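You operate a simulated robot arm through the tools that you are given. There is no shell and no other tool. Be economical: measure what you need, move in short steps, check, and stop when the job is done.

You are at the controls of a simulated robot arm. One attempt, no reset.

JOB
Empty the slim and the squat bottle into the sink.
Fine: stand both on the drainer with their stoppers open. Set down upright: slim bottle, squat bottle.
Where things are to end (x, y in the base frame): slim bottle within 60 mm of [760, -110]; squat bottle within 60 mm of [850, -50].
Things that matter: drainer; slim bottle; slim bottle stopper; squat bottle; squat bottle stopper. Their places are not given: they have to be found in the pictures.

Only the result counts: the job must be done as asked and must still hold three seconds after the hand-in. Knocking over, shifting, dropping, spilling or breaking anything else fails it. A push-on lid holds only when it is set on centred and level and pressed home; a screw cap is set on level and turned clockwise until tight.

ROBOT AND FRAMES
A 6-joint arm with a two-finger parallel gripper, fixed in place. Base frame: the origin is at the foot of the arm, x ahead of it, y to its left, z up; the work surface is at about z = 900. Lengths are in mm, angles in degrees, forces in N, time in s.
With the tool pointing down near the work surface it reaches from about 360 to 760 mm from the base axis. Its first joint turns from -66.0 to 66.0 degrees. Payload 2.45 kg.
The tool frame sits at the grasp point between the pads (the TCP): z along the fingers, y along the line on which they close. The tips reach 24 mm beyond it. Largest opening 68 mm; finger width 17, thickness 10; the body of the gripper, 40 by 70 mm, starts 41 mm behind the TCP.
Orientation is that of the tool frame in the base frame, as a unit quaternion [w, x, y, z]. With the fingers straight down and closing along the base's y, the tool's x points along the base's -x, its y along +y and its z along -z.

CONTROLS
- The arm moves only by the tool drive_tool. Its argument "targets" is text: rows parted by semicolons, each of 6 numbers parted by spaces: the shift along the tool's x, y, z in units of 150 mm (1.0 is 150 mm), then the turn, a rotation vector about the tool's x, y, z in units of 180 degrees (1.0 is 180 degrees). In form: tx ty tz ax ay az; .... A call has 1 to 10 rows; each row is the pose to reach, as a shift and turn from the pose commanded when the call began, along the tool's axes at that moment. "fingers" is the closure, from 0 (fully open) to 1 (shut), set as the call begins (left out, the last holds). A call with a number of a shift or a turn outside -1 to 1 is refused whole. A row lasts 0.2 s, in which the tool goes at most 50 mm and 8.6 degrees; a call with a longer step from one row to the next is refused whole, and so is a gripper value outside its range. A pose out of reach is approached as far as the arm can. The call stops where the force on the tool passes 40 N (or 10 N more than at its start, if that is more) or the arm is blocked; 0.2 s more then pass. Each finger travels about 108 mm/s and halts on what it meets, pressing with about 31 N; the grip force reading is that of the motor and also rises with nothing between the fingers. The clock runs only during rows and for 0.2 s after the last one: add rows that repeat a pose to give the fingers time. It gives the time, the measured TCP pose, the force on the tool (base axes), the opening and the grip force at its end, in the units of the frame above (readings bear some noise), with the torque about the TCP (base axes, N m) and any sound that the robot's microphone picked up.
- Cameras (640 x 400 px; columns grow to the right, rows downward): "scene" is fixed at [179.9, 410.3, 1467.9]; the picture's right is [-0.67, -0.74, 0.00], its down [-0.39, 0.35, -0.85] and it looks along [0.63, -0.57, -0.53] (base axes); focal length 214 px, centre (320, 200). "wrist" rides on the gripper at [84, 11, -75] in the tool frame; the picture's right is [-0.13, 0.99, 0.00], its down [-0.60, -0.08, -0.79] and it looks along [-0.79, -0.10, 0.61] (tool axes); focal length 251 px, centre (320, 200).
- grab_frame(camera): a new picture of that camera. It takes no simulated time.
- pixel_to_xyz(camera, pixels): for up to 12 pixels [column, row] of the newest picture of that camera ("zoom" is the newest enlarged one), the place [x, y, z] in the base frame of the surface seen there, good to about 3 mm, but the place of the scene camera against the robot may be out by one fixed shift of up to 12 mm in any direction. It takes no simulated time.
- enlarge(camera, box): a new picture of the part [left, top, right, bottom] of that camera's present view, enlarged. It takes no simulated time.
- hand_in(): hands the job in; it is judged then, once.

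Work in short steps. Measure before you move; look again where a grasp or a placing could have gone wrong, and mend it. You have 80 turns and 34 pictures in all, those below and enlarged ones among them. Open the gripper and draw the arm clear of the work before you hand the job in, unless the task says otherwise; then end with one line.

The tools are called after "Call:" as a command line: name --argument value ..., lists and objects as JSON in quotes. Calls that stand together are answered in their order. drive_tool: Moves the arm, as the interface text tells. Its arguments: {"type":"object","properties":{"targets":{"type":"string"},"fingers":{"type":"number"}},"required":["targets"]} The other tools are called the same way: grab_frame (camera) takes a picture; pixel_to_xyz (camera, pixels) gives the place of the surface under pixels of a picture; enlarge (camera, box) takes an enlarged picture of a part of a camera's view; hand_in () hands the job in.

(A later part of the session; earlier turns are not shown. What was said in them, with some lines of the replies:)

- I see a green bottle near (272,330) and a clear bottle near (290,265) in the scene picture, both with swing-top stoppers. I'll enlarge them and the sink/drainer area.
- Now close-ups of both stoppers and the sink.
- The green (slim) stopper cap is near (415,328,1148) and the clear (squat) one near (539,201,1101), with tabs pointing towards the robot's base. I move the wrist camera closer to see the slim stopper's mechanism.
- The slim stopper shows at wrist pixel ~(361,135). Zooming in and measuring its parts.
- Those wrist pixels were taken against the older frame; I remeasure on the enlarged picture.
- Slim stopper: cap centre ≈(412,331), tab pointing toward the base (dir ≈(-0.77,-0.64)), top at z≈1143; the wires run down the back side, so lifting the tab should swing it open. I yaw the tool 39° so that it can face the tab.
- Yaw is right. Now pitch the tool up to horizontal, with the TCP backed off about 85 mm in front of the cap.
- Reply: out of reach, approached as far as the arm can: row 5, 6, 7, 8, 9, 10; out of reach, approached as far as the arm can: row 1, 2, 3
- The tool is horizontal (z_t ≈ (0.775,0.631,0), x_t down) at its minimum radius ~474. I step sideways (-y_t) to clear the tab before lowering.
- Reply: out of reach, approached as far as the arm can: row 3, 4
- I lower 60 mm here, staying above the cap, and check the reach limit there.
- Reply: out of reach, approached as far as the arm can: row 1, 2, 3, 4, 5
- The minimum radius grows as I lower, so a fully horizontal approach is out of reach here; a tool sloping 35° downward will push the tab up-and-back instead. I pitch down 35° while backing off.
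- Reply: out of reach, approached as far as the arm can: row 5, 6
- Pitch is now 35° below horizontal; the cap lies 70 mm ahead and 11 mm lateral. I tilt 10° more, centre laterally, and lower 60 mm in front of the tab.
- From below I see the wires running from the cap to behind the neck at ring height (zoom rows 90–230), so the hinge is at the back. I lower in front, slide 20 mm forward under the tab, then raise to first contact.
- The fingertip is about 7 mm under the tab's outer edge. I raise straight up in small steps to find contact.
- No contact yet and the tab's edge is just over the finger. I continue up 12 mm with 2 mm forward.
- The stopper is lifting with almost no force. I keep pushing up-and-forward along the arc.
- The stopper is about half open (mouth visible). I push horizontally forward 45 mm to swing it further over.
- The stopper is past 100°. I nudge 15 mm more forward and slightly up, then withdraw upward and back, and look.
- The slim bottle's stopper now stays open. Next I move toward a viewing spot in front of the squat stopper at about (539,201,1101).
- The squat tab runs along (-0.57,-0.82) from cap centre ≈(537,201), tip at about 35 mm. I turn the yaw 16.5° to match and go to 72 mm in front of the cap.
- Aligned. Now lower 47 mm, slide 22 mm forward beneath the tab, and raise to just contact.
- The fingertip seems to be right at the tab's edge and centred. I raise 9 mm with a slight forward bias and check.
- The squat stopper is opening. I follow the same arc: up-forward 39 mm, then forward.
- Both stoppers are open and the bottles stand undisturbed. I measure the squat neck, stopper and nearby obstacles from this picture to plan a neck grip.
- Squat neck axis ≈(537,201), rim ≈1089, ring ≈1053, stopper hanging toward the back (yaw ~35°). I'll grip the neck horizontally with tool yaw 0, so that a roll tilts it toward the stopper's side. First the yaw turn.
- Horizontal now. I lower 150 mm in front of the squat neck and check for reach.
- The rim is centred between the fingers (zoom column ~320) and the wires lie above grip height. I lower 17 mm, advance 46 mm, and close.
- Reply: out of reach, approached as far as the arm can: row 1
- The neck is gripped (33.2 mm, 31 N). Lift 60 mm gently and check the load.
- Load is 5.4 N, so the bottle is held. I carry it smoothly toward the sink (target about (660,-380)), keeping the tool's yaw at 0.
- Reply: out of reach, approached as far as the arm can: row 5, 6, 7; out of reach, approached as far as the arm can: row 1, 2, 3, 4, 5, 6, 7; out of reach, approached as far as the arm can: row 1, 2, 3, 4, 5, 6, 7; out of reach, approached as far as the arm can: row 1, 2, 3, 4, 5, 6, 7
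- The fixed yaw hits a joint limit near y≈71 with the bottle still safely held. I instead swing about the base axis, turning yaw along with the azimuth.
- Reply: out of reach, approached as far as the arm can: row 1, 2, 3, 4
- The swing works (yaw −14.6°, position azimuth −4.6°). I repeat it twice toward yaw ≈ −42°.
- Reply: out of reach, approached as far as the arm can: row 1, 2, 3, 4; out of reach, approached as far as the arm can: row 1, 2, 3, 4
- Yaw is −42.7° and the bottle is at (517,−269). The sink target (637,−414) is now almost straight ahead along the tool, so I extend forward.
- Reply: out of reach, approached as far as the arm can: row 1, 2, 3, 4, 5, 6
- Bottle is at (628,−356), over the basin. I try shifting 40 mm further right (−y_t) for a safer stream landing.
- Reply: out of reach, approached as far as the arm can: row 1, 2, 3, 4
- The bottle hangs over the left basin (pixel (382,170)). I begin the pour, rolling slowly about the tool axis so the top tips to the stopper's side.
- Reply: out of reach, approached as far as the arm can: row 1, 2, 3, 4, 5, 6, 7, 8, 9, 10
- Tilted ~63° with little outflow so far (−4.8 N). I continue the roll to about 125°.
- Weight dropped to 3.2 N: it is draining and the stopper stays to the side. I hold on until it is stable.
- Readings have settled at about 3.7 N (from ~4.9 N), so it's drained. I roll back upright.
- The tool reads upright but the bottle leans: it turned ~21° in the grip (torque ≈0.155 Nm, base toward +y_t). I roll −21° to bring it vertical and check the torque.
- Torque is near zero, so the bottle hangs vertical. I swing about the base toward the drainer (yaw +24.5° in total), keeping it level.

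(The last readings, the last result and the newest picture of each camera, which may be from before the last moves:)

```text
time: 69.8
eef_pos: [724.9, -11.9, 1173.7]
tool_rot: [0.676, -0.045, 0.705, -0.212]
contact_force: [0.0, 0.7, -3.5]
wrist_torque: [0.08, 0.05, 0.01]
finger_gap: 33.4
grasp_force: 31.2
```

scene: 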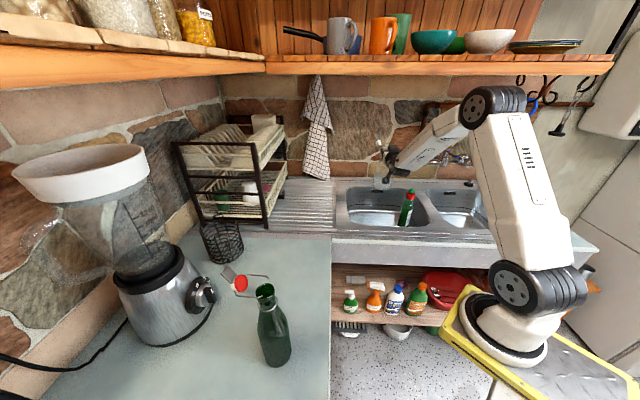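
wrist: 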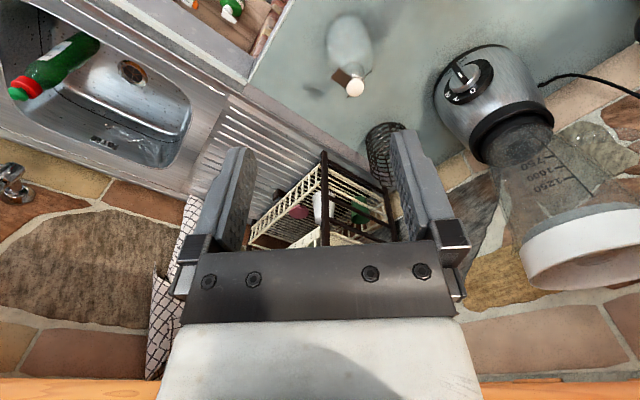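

Torque now averages +0.05 Nm about the tool axis, so I overcorrected about 5°. I roll back 5° and extend 105 mm forward over the drainer, then look.

Call:
drive_tool --targets "0 0 0.15 0 0 0.014; 0 0 0.35 0 0 0.028; 0 0 0.55 0 0 0.028; 0 0 0.7 0 0 0.028; 0 0 0.7 0 0 0.028"

Call:
enlarge --camera "scene" --box '[240, 120, 368, 240]'

```text
time: 71.0
eef_pos: [829.9, -37.7, 1173.2]
tool_rot: [0.684, -0.013, 0.706, -0.183]
contact_force: [-0.7, 0.2, -3.9]
wrist_torque: [0.01, 0.02, 0.01]
finger_gap: 33.0
grasp_force: 31.4
```

```text
3.33 times, centred on (304, 180) of scene
```

zoom: 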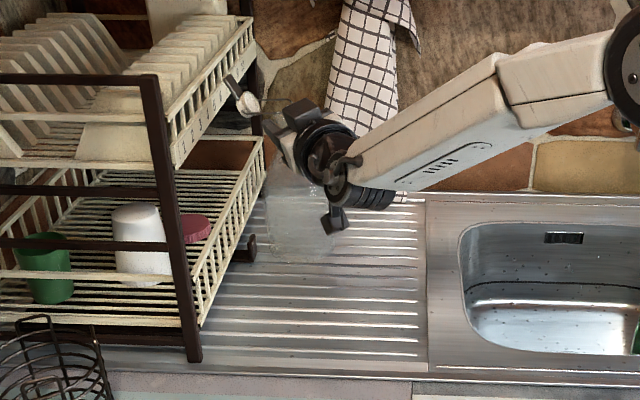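

The bottle looks upright, about 100 mm from the rack's side plane. I shift 15 mm away from the rack and lower 93 mm to just above the drainer.

Call:
drive_tool --targets "0.031 -0.109 0 0 0 0; 0.222 -0.054 0 0 0 0; 0.414 0.001 0 0 0 0; 0.554 0.041 0 0 0 0; 0.627 0.062 0 0 0 0; 0.627 0.062 0 0 0 0"

Call:
enlarge --camera "scene" --box '[256, 150, 352, 240]'

```text
time: 72.4
eef_pos: [824.7, -53.4, 1080.5]
tool_rot: [0.684, -0.013, 0.706, -0.182]
contact_force: [0.2, 0.1, -3.5]
wrist_torque: [0.0, 0.07, 0.02]
finger_gap: 33.2
grasp_force: 31.5
```

```text
4.44 times, centred on (304, 195) of scene
```

zoom: 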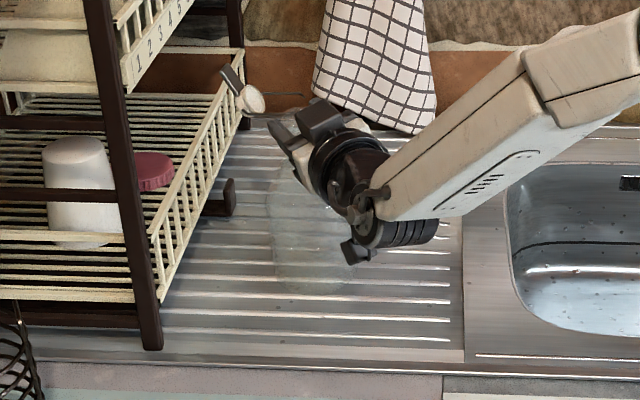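

Upright and apparently empty. I lower slowly in 2–3 mm steps until contact.

Call:
drive_tool --targets "0.0192 0.0055 0 0 0 0; 0.0384 0.011 0 0 0 0; 0.0577 0.0166 0 0 0 0; 0.0673 0.0193 0 0 0 0; 0.0673 0.0193 0 0 0 0"

```text
time: 73.6
eef_pos: [825.5, -54.2, 1078.9]
tool_rot: [0.691, -0.012, 0.699, -0.184]
contact_force: [-0.6, -3.2, 29.3]
wrist_torque: [0.06, -0.23, -0.07]
finger_gap: 33.1
grasp_force: 31.1
```

Contact at z≈1079 with the reaction almost centred under the bottle, so it's standing flat. I relieve most of the push, then open.

Call:
drive_tool --targets "-0.03 -0.0086 0 0 0 0; -0.05 -0.0143 0 0 0 0; -0.05 -0.0143 0 0 0 0"

```text
time: 74.4
eef_pos: [825.3, -54.5, 1078.5]
tool_rot: [0.686, -0.012, 0.704, -0.182]
contact_force: [3.9, -1.0, 13.6]
wrist_torque: [0.22, -0.85, -0.11]
finger_gap: 33.4
grasp_force: 31.2
```

Call:
drive_tool --targets "-0.01 -0.003 0 0 0 0; -0.013 -0.0037 0 0 0 0; -0.013 -0.0037 0 0 0 0"

Call:
enlarge --camera "scene" --box '[256, 150, 352, 240]'

```text
time: 75.2
eef_pos: [822.6, -53.4, 1077.5]
tool_rot: [0.684, -0.013, 0.706, -0.183]
contact_force: [2.9, -0.2, 6.6]
wrist_torque: [0.11, -0.85, -0.07]
finger_gap: 33.6
grasp_force: 31.5
```

```text
4.44 times, centred on (304, 195) of scene
```

zoom: 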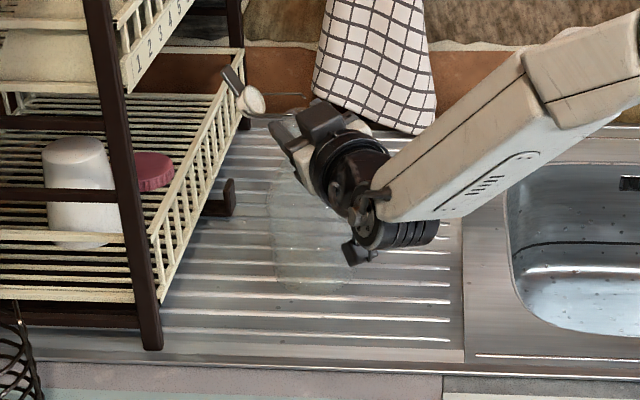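

The bottle looks upright on the drainer. I open the fingers a little first and watch the readings.

Call:
drive_tool --targets "0 0 0 0 0 0; 0 0 0 0 0 0; 0 0 0 0 0 0" --fingers 0.4

Call:
drive_tool --targets "0 0 0 0 0 0; 0 0 0 0 0 0; 0 0 -0.1 0 0 0; 0 0 -0.25 0 0 0; 0 0 -0.45 0 0 0" --fingers 0

Call:
enlarge --camera "scene" --box '[208, 150, 368, 250]'

```text
time: 76.0
eef_pos: [823.6, -55.2, 1079.0]
tool_rot: [0.684, -0.014, 0.707, -0.182]
contact_force: [0.6, 0.4, -0.6]
wrist_torque: [0.0, 0.05, -0.03]
finger_gap: 41.2
grasp_force: 0.4
```

```text
time: 77.2
eef_pos: [758.3, -38.9, 1079.1]
tool_rot: [0.684, -0.013, 0.706, -0.183]
contact_force: [0.4, -0.8, -0.7]
wrist_torque: [-0.02, -0.04, 0.03]
finger_gap: 68.2
grasp_force: 0.0
```

```text
4.00 times, centred on (288, 200) of scene
```

zoom: 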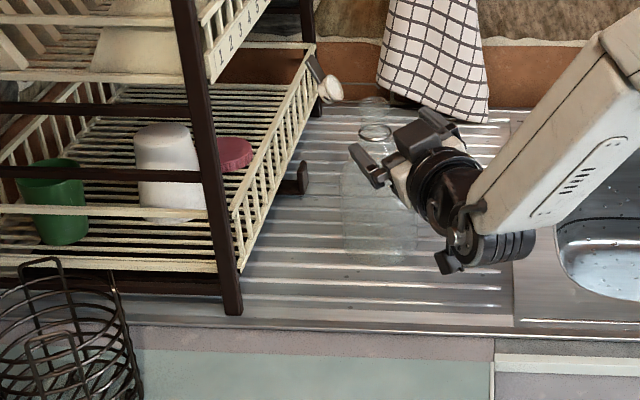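

The squat bottle stands on the drainer with its stopper open. Before going for the slim one I measure it and the blender in the last scene frame.

Call:
pixel_to_xyz --camera "scene" --pixels '[[210, 292], [200, 320], [186, 260], [241, 284], [229, 273], [266, 300], [272, 320], [258, 290], [272, 290], [268, 277], [250, 291], [206, 240]]'

Call:
drive_tool --targets "-0.1 0 -0.1 0 0 0.04; -0.3 0 -0.3 0 0 0.088; -0.5 0 -0.5 0 0 0.088; -0.7 0 -0.7 0 0 0.088; -0.7 0 -0.9 0 0 0.088"

```text
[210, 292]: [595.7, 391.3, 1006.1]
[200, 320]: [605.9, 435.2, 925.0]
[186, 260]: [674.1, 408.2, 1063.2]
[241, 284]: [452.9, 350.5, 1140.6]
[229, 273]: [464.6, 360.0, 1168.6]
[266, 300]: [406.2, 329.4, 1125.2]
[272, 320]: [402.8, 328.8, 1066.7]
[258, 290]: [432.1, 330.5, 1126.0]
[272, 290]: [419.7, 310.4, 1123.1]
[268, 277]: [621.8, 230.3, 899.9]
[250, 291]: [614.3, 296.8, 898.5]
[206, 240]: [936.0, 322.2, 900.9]
```

```text
time: 78.4
eef_pos: [633.1, 23.0, 1181.3]
tool_rot: [0.703, 0.085, 0.701, -0.087]
contact_force: [0.2, 0.5, 0.2]
wrist_torque: [0.01, -0.01, -0.03]
finger_gap: 68.1
grasp_force: 0.1
```

Blender is far from the slim bottle (nearest x≈596). I retract and turn to yaw 0 while moving toward the slim bottle, raised.

Call:
drive_tool --targets "-0.05 0.147 -0.193 -0.0384 0 0; -0.1 0.294 -0.386 -0.0767 0 0; -0.15 0.441 -0.58 -0.0767 0 0; -0.17 0.588 -0.773 -0.0767 0 0; -0.17 0.735 -0.966 -0.0767 0 0"

```text
time: 79.6
eef_pos: [519.6, 163.6, 1204.0]
tool_rot: [0.707, 0.0, 0.707, -0.001]
contact_force: [-0.4, -0.4, 0.4]
wrist_torque: [-0.02, 0.01, -0.02]
finger_gap: 68.1
grasp_force: 0.0
```

Now along the arc to in front of the slim bottle, at (362,331), still at z≈1204.

Call:
drive_tool --targets "0 0.18 -0.15 0 0 0; 0 0.36 -0.3 0 0 0; 0 0.54 -0.45 0 0 0; 0 0.71 -0.6 0 0 0"

Call:
drive_tool --targets "0 0.14 -0.15 0 0 0; 0 0.28 -0.3 0 0 0; 0 0.407 -0.453 0 0 0; 0 0.407 -0.453 0 0 0"

```text
time: 80.6
eef_pos: [429.7, 271.8, 1202.5]
tool_rot: [0.708, -0.001, 0.706, -0.002]
contact_force: [1.6, -0.2, 0.0]
wrist_torque: [-0.01, 0.0, -0.02]
finger_gap: 68.0
grasp_force: 0.0
```

```text
time: 81.6
eef_pos: [431.2, 291.4, 1202.8]
tool_rot: [0.708, -0.002, 0.706, 0.0]
contact_force: [0.1, 0.0, 0.5]
wrist_torque: [0.03, 0.01, 0.01]
finger_gap: 67.9
grasp_force: 0.0
out of reach, approached as far as the arm can: row 1, 2, 3, 4
```

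Yaw 0 hits a limit at x≈431. I turn to yaw 20° and go over the neck's near side from above instead (TCP about 12 mm short of the neck axis).

Call:
drive_tool --targets "0 0.06 -0.05 -0.037 0 0; 0 0.14 -0.12 -0.074 0 0; 0 0.239 -0.202 -0.111 0 0; 0 0.239 -0.202 -0.111 0 0"

```text
time: 82.6
eef_pos: [407.0, 323.9, 1202.9]
tool_rot: [0.697, -0.125, 0.696, 0.121]
contact_force: [-0.8, -0.7, 0.0]
wrist_torque: [0.0, 0.01, 0.0]
finger_gap: 67.9
grasp_force: 0.1
out of reach, approached as far as the arm can: row 3, 4
```

At (407,324) with yaw 20°, neck ~7 mm ahead and 5 mm left. I lower 45 mm, still above the rim's critical zone, to see whether the limit allows it.

Call:
drive_tool --targets "0.1 0.03 0.03 0 0 0; 0.2 0.03 0.04 0 0 0; 0.3 0.03 0.05 0 0 0; 0.3 0.03 0.05 0 0 0"

```text
time: 83.6
eef_pos: [413.2, 330.8, 1157.1]
tool_rot: [0.697, -0.125, 0.696, 0.121]
contact_force: [0.2, -0.1, -0.8]
wrist_torque: [0.01, 0.02, 0.0]
finger_gap: 68.0
grasp_force: 0.1
```

It's over the neck now, in reach. One wrist view before descending the fingers around it.

Call:
grab_frame --camera "wrist"

```text
2 pictures are left
```

wrist: 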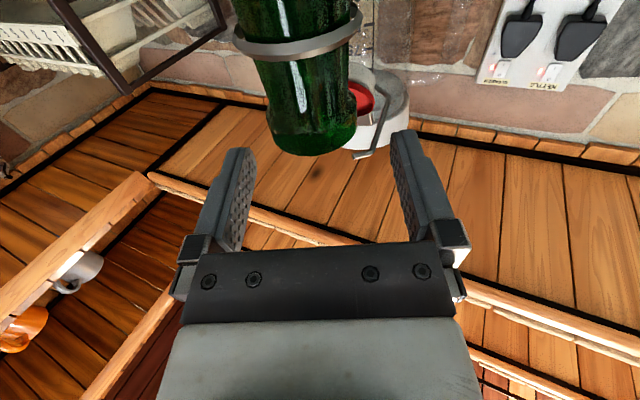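

The neck (mouth at column ~313) is centred between the fingers and the wire lies inside the right finger. I lower 39 mm and close.

Call:
drive_tool --targets "0.08 0 0 0 0 0; 0.16 0 0 0 0 0; 0.26 0 0 0 0 0; 0.26 0 0 0 0 0"

Call:
drive_tool --targets "0 0 0 0 0 0; 0 0 0 0 0 0; 0 0 0 0 0 0; 0 0 0 0 0 0" --fingers 1

```text
time: 84.6
eef_pos: [412.4, 330.4, 1119.3]
tool_rot: [0.697, -0.123, 0.696, 0.121]
contact_force: [0.3, 0.4, -0.4]
wrist_torque: [-0.03, 0.03, 0.02]
finger_gap: 68.1
grasp_force: 0.1
```

```text
time: 85.6
eef_pos: [413.1, 331.1, 1118.4]
tool_rot: [0.697, -0.123, 0.696, 0.121]
contact_force: [0.7, 0.7, -0.2]
wrist_torque: [0.06, -0.27, 0.0]
finger_gap: 33.8
grasp_force: 31.0
```

Gripped at 33.8 mm. Lift 85 mm.

Call:
drive_tool --targets "-0.08 0 0 0 0 0; -0.2 0 0 0 0 0; -0.35 0 0 0 0 0; -0.48 0 0.03 0 0 0; -0.57 0 0.05 0 0 0; -0.57 0 0.05 0 0 0"

```text
time: 87.0
eef_pos: [420.7, 335.5, 1205.2]
tool_rot: [0.697, -0.123, 0.696, 0.12]
contact_force: [-0.2, -0.6, -4.3]
wrist_torque: [-0.01, 0.03, 0.01]
finger_gap: 33.6
grasp_force: 31.0
```

Held, 4.3 N. I swing about the base in 16° stages toward the sink (yaw 20° → −44°).

Call:
drive_tool --targets "0 -0.24 0.071 0.0222 0 0; 0 -0.484 0.126 0.0444 0 0; 0 -0.732 0.163 0.0667 0 0; 0 -0.981 0.183 0.0889 0 0"

Call:
drive_tool --targets "0 -0.24 0.071 0.0222 0 0; 0 -0.484 0.126 0.0444 0 0; 0 -0.732 0.163 0.0667 0 0; 0 -0.981 0.183 0.0889 0 0"

Call:
drive_tool --targets "0 -0.24 0.071 0.0222 0 0; 0 -0.484 0.126 0.0444 0 0; 0 -0.732 0.163 0.0667 0 0; 0 -0.981 0.183 0.0889 0 0"

Call:
drive_tool --targets "0 -0.24 0.071 0.0222 0 0; 0 -0.484 0.126 0.0444 0 0; 0 -0.732 0.163 0.0667 0 0; 0 -0.981 0.183 0.0889 0 0"

```text
time: 88.0
eef_pos: [499.3, 204.1, 1203.7]
tool_rot: [0.707, -0.025, 0.706, 0.023]
contact_force: [0.2, -0.4, -4.6]
wrist_torque: [0.04, 0.01, 0.02]
finger_gap: 33.3
grasp_force: 30.5
```

```text
time: 89.0
eef_pos: [535.3, 59.2, 1202.9]
tool_rot: [0.704, 0.074, 0.703, -0.076]
contact_force: [0.3, -0.4, -4.5]
wrist_torque: [0.0, 0.01, 0.03]
finger_gap: 33.5
grasp_force: 31.0
```

```text
time: 90.0
eef_pos: [527.8, -90.4, 1205.5]
tool_rot: [0.687, 0.171, 0.685, -0.173]
contact_force: [0.2, 0.0, -4.5]
wrist_torque: [0.0, 0.04, -0.04]
finger_gap: 33.6
grasp_force: 31.0
```

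```text
time: 91.0
eef_pos: [485.8, -232.7, 1206.0]
tool_rot: [0.656, 0.265, 0.655, -0.266]
contact_force: [0.6, -0.1, -4.9]
wrist_torque: [0.0, 0.04, -0.02]
finger_gap: 33.6
grasp_force: 31.0
```

Now at (486,−233), yaw −44°; I extend 205 mm straight ahead to over the basin.

Call:
drive_tool --targets "0 0 0.15 0 0 0; 0 0 0.35 0 0 0; 0 0 0.55 0 0 0; 0 0 0.75 0 0 0; 0 0 0.93 0 0 0"

Call:
drive_tool --targets "0 0 0.15 0 0 0; 0 0 0.32 0 0 0; 0 0 0.44 0 0 0; 0 0 0.44 0 0 0"

```text
time: 92.2
eef_pos: [584.9, -330.4, 1206.3]
tool_rot: [0.656, 0.265, 0.655, -0.267]
contact_force: [0.4, -0.1, -4.3]
wrist_torque: [0.04, 0.04, -0.01]
finger_gap: 33.8
grasp_force: 31.2
```

```text
time: 93.2
eef_pos: [632.4, -377.5, 1205.8]
tool_rot: [0.656, 0.264, 0.655, -0.266]
contact_force: [-0.4, -0.2, -5.8]
wrist_torque: [-0.03, 0.02, 0.01]
finger_gap: 33.7
grasp_force: 31.4
```

Over the basin at (632,−377). I begin the roll, raising 25 mm first so the bottle's base clears the soap bottle.

Call:
drive_tool --targets "-0.1 0 0 0 0 0; -0.17 0 0 0 0 -0.03; -0.17 0 0 0 0 -0.07; -0.17 0 0 0 0 -0.11; -0.17 0 0 0 0 -0.15; -0.17 0 0 0 0 -0.19; -0.17 0 0 0 0 -0.23; -0.17 0 0 0 0 -0.27; -0.17 0 0 0 0 -0.31; -0.17 0 0 0 0 -0.35"

Call:
drive_tool --targets "0.06 0.12 0 0 0 -0.03; 0.12 0.24 0 0 0 -0.065; 0.18 0.356 0 0 0 -0.1; 0.18 0.356 0 0 0 -0.14; 0.18 0.356 0 0 0 -0.18; 0.18 0.356 0 0 0 -0.22; 0.18 0.356 0 0 0 -0.26; 0.18 0.356 0 0 0 -0.3; 0.18 0.356 0 0 0 -0.34; 0.18 0.356 0 0 0 -0.38"

Call:
drive_tool --targets "0 0 0 0 0 -0.03; 0 0 0 0 0 -0.05; 0 0 0 0 0 -0.05; 0 0 0 0 0 -0.05; 0 0 0 0 0 -0.05; 0 0 0 0 0 -0.05; 0 0 0 0 0 -0.05; 0 0 0 0 0 -0.05; 0 0 0 0 0 -0.05; 0 0 0 0 0 -0.05"

```text
time: 95.4
eef_pos: [632.7, -375.6, 1232.6]
tool_rot: [0.421, -0.117, 0.696, -0.57]
contact_force: [-1.4, 0.1, -4.8]
wrist_torque: [0.37, -0.27, -0.01]
finger_gap: 33.4
grasp_force: 31.2
```

```text
time: 97.6
eef_pos: [633.0, -375.0, 1172.1]
tool_rot: [-0.027, 0.487, -0.511, 0.708]
contact_force: [-0.1, 0.0, -3.6]
wrist_torque: [0.3, -0.25, -0.02]
finger_gap: 33.4
grasp_force: 31.4
```

```text
time: 99.8
eef_pos: [632.7, -374.7, 1172.9]
tool_rot: [0.029, 0.526, -0.471, 0.707]
contact_force: [0.4, 1.0, -3.6]
wrist_torque: [0.28, -0.21, 0.01]
finger_gap: 33.6
grasp_force: 31.0
```

Weight is falling (≈3.6 N). I hold to let it drain.

Call:
drive_tool --targets "0 0 0 0 0 0; 0 0 0 0 0 0; 0 0 0 0 0 0; 0 0 0 0 0 0; 0 0 0 0 0 0; 0 0 0 0 0 0; 0 0 0 0 0 0; 0 0 0 0 0 0; 0 0 0 0 0 0; 0 0 0 0 0 0"

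Call:
drive_tool --targets "0 0 0 0 0 0; 0 0 0 0 0 0; 0 0 0 0 0 0; 0 0 0 0 0 0; 0 0 0 0 0 0; 0 0 0 0 0 0; 0 0 0 0 0 0; 0 0 0 0 0 0; 0 0 0 0 0 0; 0 0 0 0 0 0"

Call:
drive_tool --targets "0 0 0 0 0 0; 0 0 0 0 0 0; 0 0 0 0 0 0; 0 0 0 0 0 0; 0 0 0 0 0 0; 0 0 0 0 0 0; 0 0 0 0 0 0; 0 0 0 0 0 0; 0 0 0 0 0 0; 0 0 0 0 0 0"

```text
time: 102.0
eef_pos: [633.0, -376.6, 1171.7]
tool_rot: [0.03, 0.526, -0.471, 0.707]
contact_force: [-0.4, -0.3, -3.2]
wrist_torque: [0.26, -0.23, 0.0]
finger_gap: 33.6
grasp_force: 31.4
```

```text
time: 104.2
eef_pos: [632.3, -376.8, 1172.8]
tool_rot: [0.029, 0.525, -0.472, 0.708]
contact_force: [-0.1, 0.2, -4.3]
wrist_torque: [0.24, -0.22, 0.03]
finger_gap: 33.5
grasp_force: 31.1
```

```text
time: 106.4
eef_pos: [633.0, -375.1, 1172.9]
tool_rot: [0.029, 0.526, -0.472, 0.707]
contact_force: [0.5, -0.2, -3.3]
wrist_torque: [0.25, -0.24, 0.03]
finger_gap: 33.5
grasp_force: 31.2
```

Readings are stable (≈3.5 N, torque steady), so it's drained. I raise 40 mm and roll back, leaving ~22° for possible slip in the grip.

Call:
drive_tool --targets "0.1 -0.085 0 0 0 0.03; 0.205 -0.171 0 0 0 0.07; 0.205 -0.171 0 0 0 0.11; 0.205 -0.171 0 0 0 0.15; 0.205 -0.171 0 0 0 0.19; 0.205 -0.171 0 0 0 0.23; 0.205 -0.171 0 0 0 0.27; 0.205 -0.171 0 0 0 0.31; 0.205 -0.171 0 0 0 0.35; 0.205 -0.171 0 0 0 0.39"

Call:
drive_tool --targets "0 0 0 0 0 0.04; 0 0 0 0 0 0.08; 0 0 0 0 0 0.12; 0 0 0 0 0 0.16; 0 0 0 0 0 0.2; 0 0 0 0 0 0.24; 0 0 0 0 0 0.27; 0 0 0 0 0 0.27; 0 0 0 0 0 0.27"

Call:
drive_tool --targets "0 0 0 0 0 0; 0 0 0 0 0 0; 0 0 0 0 0 0"

Call:
drive_tool --targets "0 0 0 0 0 0; 0 0 0 0 0 0; 0 0 0 0 0 0"

```text
time: 108.6
eef_pos: [633.6, -375.6, 1212.2]
tool_rot: [0.385, -0.159, 0.688, -0.594]
contact_force: [0.1, -0.4, -2.1]
wrist_torque: [0.25, -0.25, -0.01]
finger_gap: 33.6
grasp_force: 30.8
```

```text
time: 110.6
eef_pos: [632.6, -374.9, 1211.3]
tool_rot: [0.595, 0.137, 0.693, -0.383]
contact_force: [0.7, 0.5, -3.2]
wrist_torque: [0.06, -0.06, 0.02]
finger_gap: 33.4
grasp_force: 31.0
```

```text
time: 111.4
eef_pos: [631.6, -374.9, 1211.7]
tool_rot: [0.595, 0.137, 0.693, -0.384]
contact_force: [0.1, 0.0, -3.7]
wrist_torque: [0.07, 0.0, 0.01]
finger_gap: 33.3
grasp_force: 31.1
```

```text
time: 112.2
eef_pos: [633.1, -375.1, 1212.5]
tool_rot: [0.595, 0.137, 0.692, -0.385]
contact_force: [-0.1, -0.6, -3.6]
wrist_torque: [0.02, -0.02, 0.0]
finger_gap: 33.1
grasp_force: 31.3
```

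Torque about the tool axis averages +0.05 Nm, about 7° overcorrected; I roll back 7°, then swing 21° toward the drainer.

Call:
drive_tool --targets "0 0 0 0 0 0.02; 0 0 0 0 0 0.038; 0 0 0 0 0 0.038"

Call:
drive_tool --targets "-0.0729 0.28 -0.079 -0.01882 -0.0049 0; -0.144 0.554 -0.175 -0.03764 -0.0098 0; -0.214 0.823 -0.287 -0.05646 -0.0147 0"

Call:
drive_tool --targets "-0.0729 0.28 -0.079 -0.01882 -0.0049 0; -0.144 0.554 -0.175 -0.03764 -0.0098 0; -0.214 0.823 -0.287 -0.05646 -0.0147 0; -0.214 0.823 -0.287 -0.05646 -0.0147 0"

Call:
drive_tool --targets "0 0 0.05 0 0 0; 0 0 0.12 0 0 0; 0 0 0.12 0 0 0"

```text
time: 113.0
eef_pos: [633.7, -375.4, 1211.1]
tool_rot: [0.617, 0.178, 0.683, -0.348]
contact_force: [0.1, -0.6, -2.9]
wrist_torque: [0.04, 0.01, 0.05]
finger_gap: 33.3
grasp_force: 31.2
```

```text
time: 113.8
eef_pos: [689.9, -252.8, 1212.4]
tool_rot: [0.646, 0.114, 0.697, -0.291]
contact_force: [0.2, 0.1, -3.9]
wrist_torque: [0.03, 0.0, 0.01]
finger_gap: 33.3
grasp_force: 31.7
```

```text
time: 114.8
eef_pos: [725.0, -124.0, 1212.7]
tool_rot: [0.669, 0.049, 0.705, -0.23]
contact_force: [1.0, 0.1, -3.1]
wrist_torque: [0.0, 0.0, 0.01]
finger_gap: 33.3
grasp_force: 30.5
```

```text
time: 115.6
eef_pos: [741.6, -131.4, 1210.6]
tool_rot: [0.669, 0.051, 0.705, -0.23]
contact_force: [0.7, -0.1, -2.9]
wrist_torque: [0.02, 0.02, -0.01]
finger_gap: 33.2
grasp_force: 31.0
```

Torque ≈0, so it hangs vertical at (742,−131). I shift 10 mm left and lower 75 mm, then look.

Call:
drive_tool --targets "-0.017 0.065 0 0 0 0; 0.177 0.115 0 0 0 0; 0.37 0.166 0 0 0 0; 0.467 0.191 0 0 0 0; 0.467 0.191 0 0 0 0"

Call:
enlarge --camera "scene" --box '[240, 140, 368, 240]'

```text
time: 116.8
eef_pos: [747.6, -121.6, 1136.7]
tool_rot: [0.669, 0.051, 0.705, -0.23]
contact_force: [-1.1, -0.1, -3.4]
wrist_torque: [0.0, 0.0, 0.01]
finger_gap: 33.3
grasp_force: 30.6
```

```text
4.00 times, centred on (304, 190) of scene
```

zoom: 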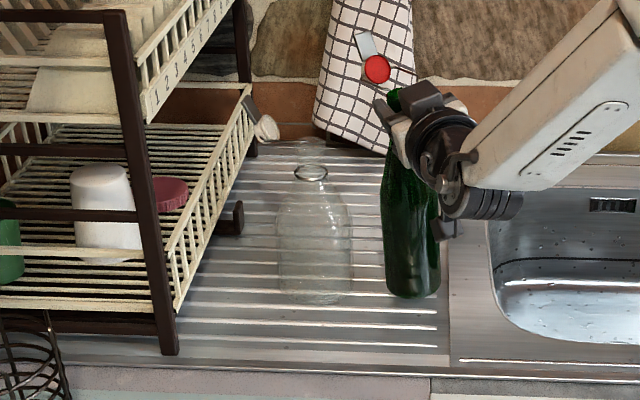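

Slim hangs upright next to the squat bottle, near the drainer's right edge (zoom column 445). I shift 8 mm left and lower in small steps.

Call:
drive_tool --targets "-0.013 0.052 0 0 0 0; 0.013 0.059 0 0 0 0; 0.032 0.064 0 0 0 0; 0.051 0.069 0 0 0 0; 0.051 0.069 0 0 0 0"

Call:
drive_tool --targets "0.0129 0.0034 0 0 0 0; 0.0258 0.0067 0 0 0 0; 0.0258 0.0067 0 0 0 0"

```text
time: 118.0
eef_pos: [748.4, -113.9, 1125.3]
tool_rot: [0.669, 0.051, 0.705, -0.23]
contact_force: [0.5, -0.3, -3.0]
wrist_torque: [0.04, 0.03, 0.02]
finger_gap: 33.7
grasp_force: 31.4
```

```text
time: 118.8
eef_pos: [748.8, -115.8, 1124.5]
tool_rot: [0.672, 0.05, 0.702, -0.23]
contact_force: [-1.9, 1.2, 13.1]
wrist_torque: [0.4, 0.23, 0.01]
finger_gap: 33.3
grasp_force: 30.1
```

Contact at z≈1125, reaction within the base. I press 2 mm more to seat it, then relieve.

Call:
drive_tool --targets "0.0129 0.0034 0 0 0 0; 0.0129 0.0034 0 0 0 0"

Call:
drive_tool --targets "-0.015 -0.004 0 0 0 0; -0.03 -0.0078 0 0 0 0; -0.03 -0.0078 0 0 0 0"

```text
time: 119.4
eef_pos: [749.0, -116.4, 1126.2]
tool_rot: [0.673, 0.051, 0.701, -0.23]
contact_force: [-0.9, 0.0, 25.9]
wrist_torque: [0.08, -0.04, 0.04]
finger_gap: 33.3
grasp_force: 31.3
```

```text
time: 120.2
eef_pos: [749.7, -115.3, 1124.9]
tool_rot: [0.669, 0.05, 0.705, -0.229]
contact_force: [2.4, 0.1, 9.9]
wrist_torque: [0.08, -0.75, -0.04]
finger_gap: 33.3
grasp_force: 31.6
```

Fully seated (reaction centred at 26 N), the same pattern as with the squat bottle. I ease off 1 mm, open the fingers part-way, then fully, and back straight out.

Call:
drive_tool --targets "-0.007 -0.0018 0 0 0 0; -0.007 -0.0018 0 0 0 0"

Call:
drive_tool --targets "0 0 0 0 0 0; 0 0 0 0 0 0; 0 0 0 0 0 0" --fingers 0.4

Call:
drive_tool --targets "0 0 0 0 0 0; 0 0 0 0 0 0; 0 0 -0.1 0 0 0; 0 0 -0.25 0 0 0; 0 0 -0.5 0 0 0; 0 0 -0.8 0 0 0; -0.2 0 -0.95 0 0 0" --fingers 0

Call:
grab_frame --camera "scene"

```text
time: 120.8
eef_pos: [748.7, -115.2, 1124.2]
tool_rot: [0.668, 0.05, 0.706, -0.23]
contact_force: [2.4, -0.5, 3.0]
wrist_torque: [-0.01, -0.51, -0.01]
finger_gap: 33.6
grasp_force: 31.1
```

```text
time: 121.6
eef_pos: [747.3, -114.2, 1126.0]
tool_rot: [0.669, 0.051, 0.705, -0.231]
contact_force: [-0.1, -0.3, 0.8]
wrist_torque: [0.0, -0.02, 0.0]
finger_gap: 41.2
grasp_force: 0.3
```

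```text
time: 123.2
eef_pos: [621.9, -51.9, 1153.4]
tool_rot: [0.669, 0.052, 0.704, -0.231]
contact_force: [-0.7, -0.2, 0.5]
wrist_torque: [0.01, 0.0, -0.01]
finger_gap: 67.8
grasp_force: 0.1
```

```text
0 pictures are left
```

scene: 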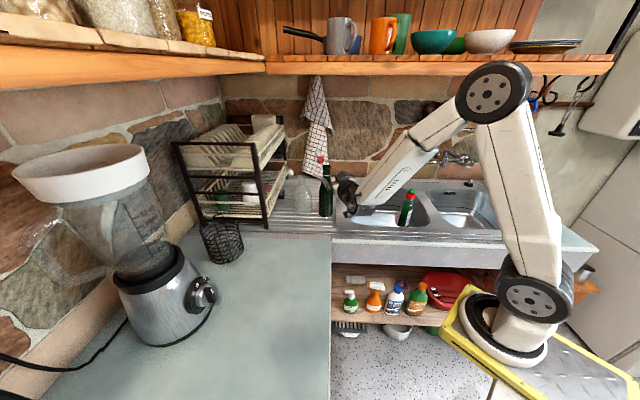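

Both bottles stand upright on the drainer (slim at pixel ~(326,200), squat at ~(303,195)). I check their positions in this frame and draw the arm further clear.

Call:
pixel_to_xyz --camera "scene" --pixels '[[326, 214], [326, 195], [326, 180], [303, 200], [303, 178], [322, 160]]'

Call:
drive_tool --targets "-0.2 0 -0.15 0 0 0; -0.4 0 -0.3 0 0 0; -0.6 0 -0.3 0 0 0"

```text
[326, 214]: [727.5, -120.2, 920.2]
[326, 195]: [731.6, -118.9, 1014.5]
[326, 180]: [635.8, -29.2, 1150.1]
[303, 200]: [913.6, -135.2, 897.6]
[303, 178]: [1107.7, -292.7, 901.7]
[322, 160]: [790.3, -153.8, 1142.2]
```

```text
time: 124.0
eef_pos: [588.1, -12.9, 1239.8]
tool_rot: [0.669, 0.051, 0.705, -0.231]
contact_force: [-0.3, -0.2, -0.3]
wrist_torque: [-0.02, 0.01, -0.02]
finger_gap: 68.0
grasp_force: 0.1
```

Slim stands vertical at about (749,−116) and squat at about (825,−54), both within tolerance with their stoppers open. The gripper is open and clear, so I hand in.

Call:
hand_in

```text
The job is handed in.
```

I emptied both bottles into the sink and stood them upright on the drainer with their stoppers open: slim at about (749, −116) and squat at about (825, −54), each within 60 mm of its target. I judged them empty from the load readings levelling off, and I had no close view to confirm no drops remain.
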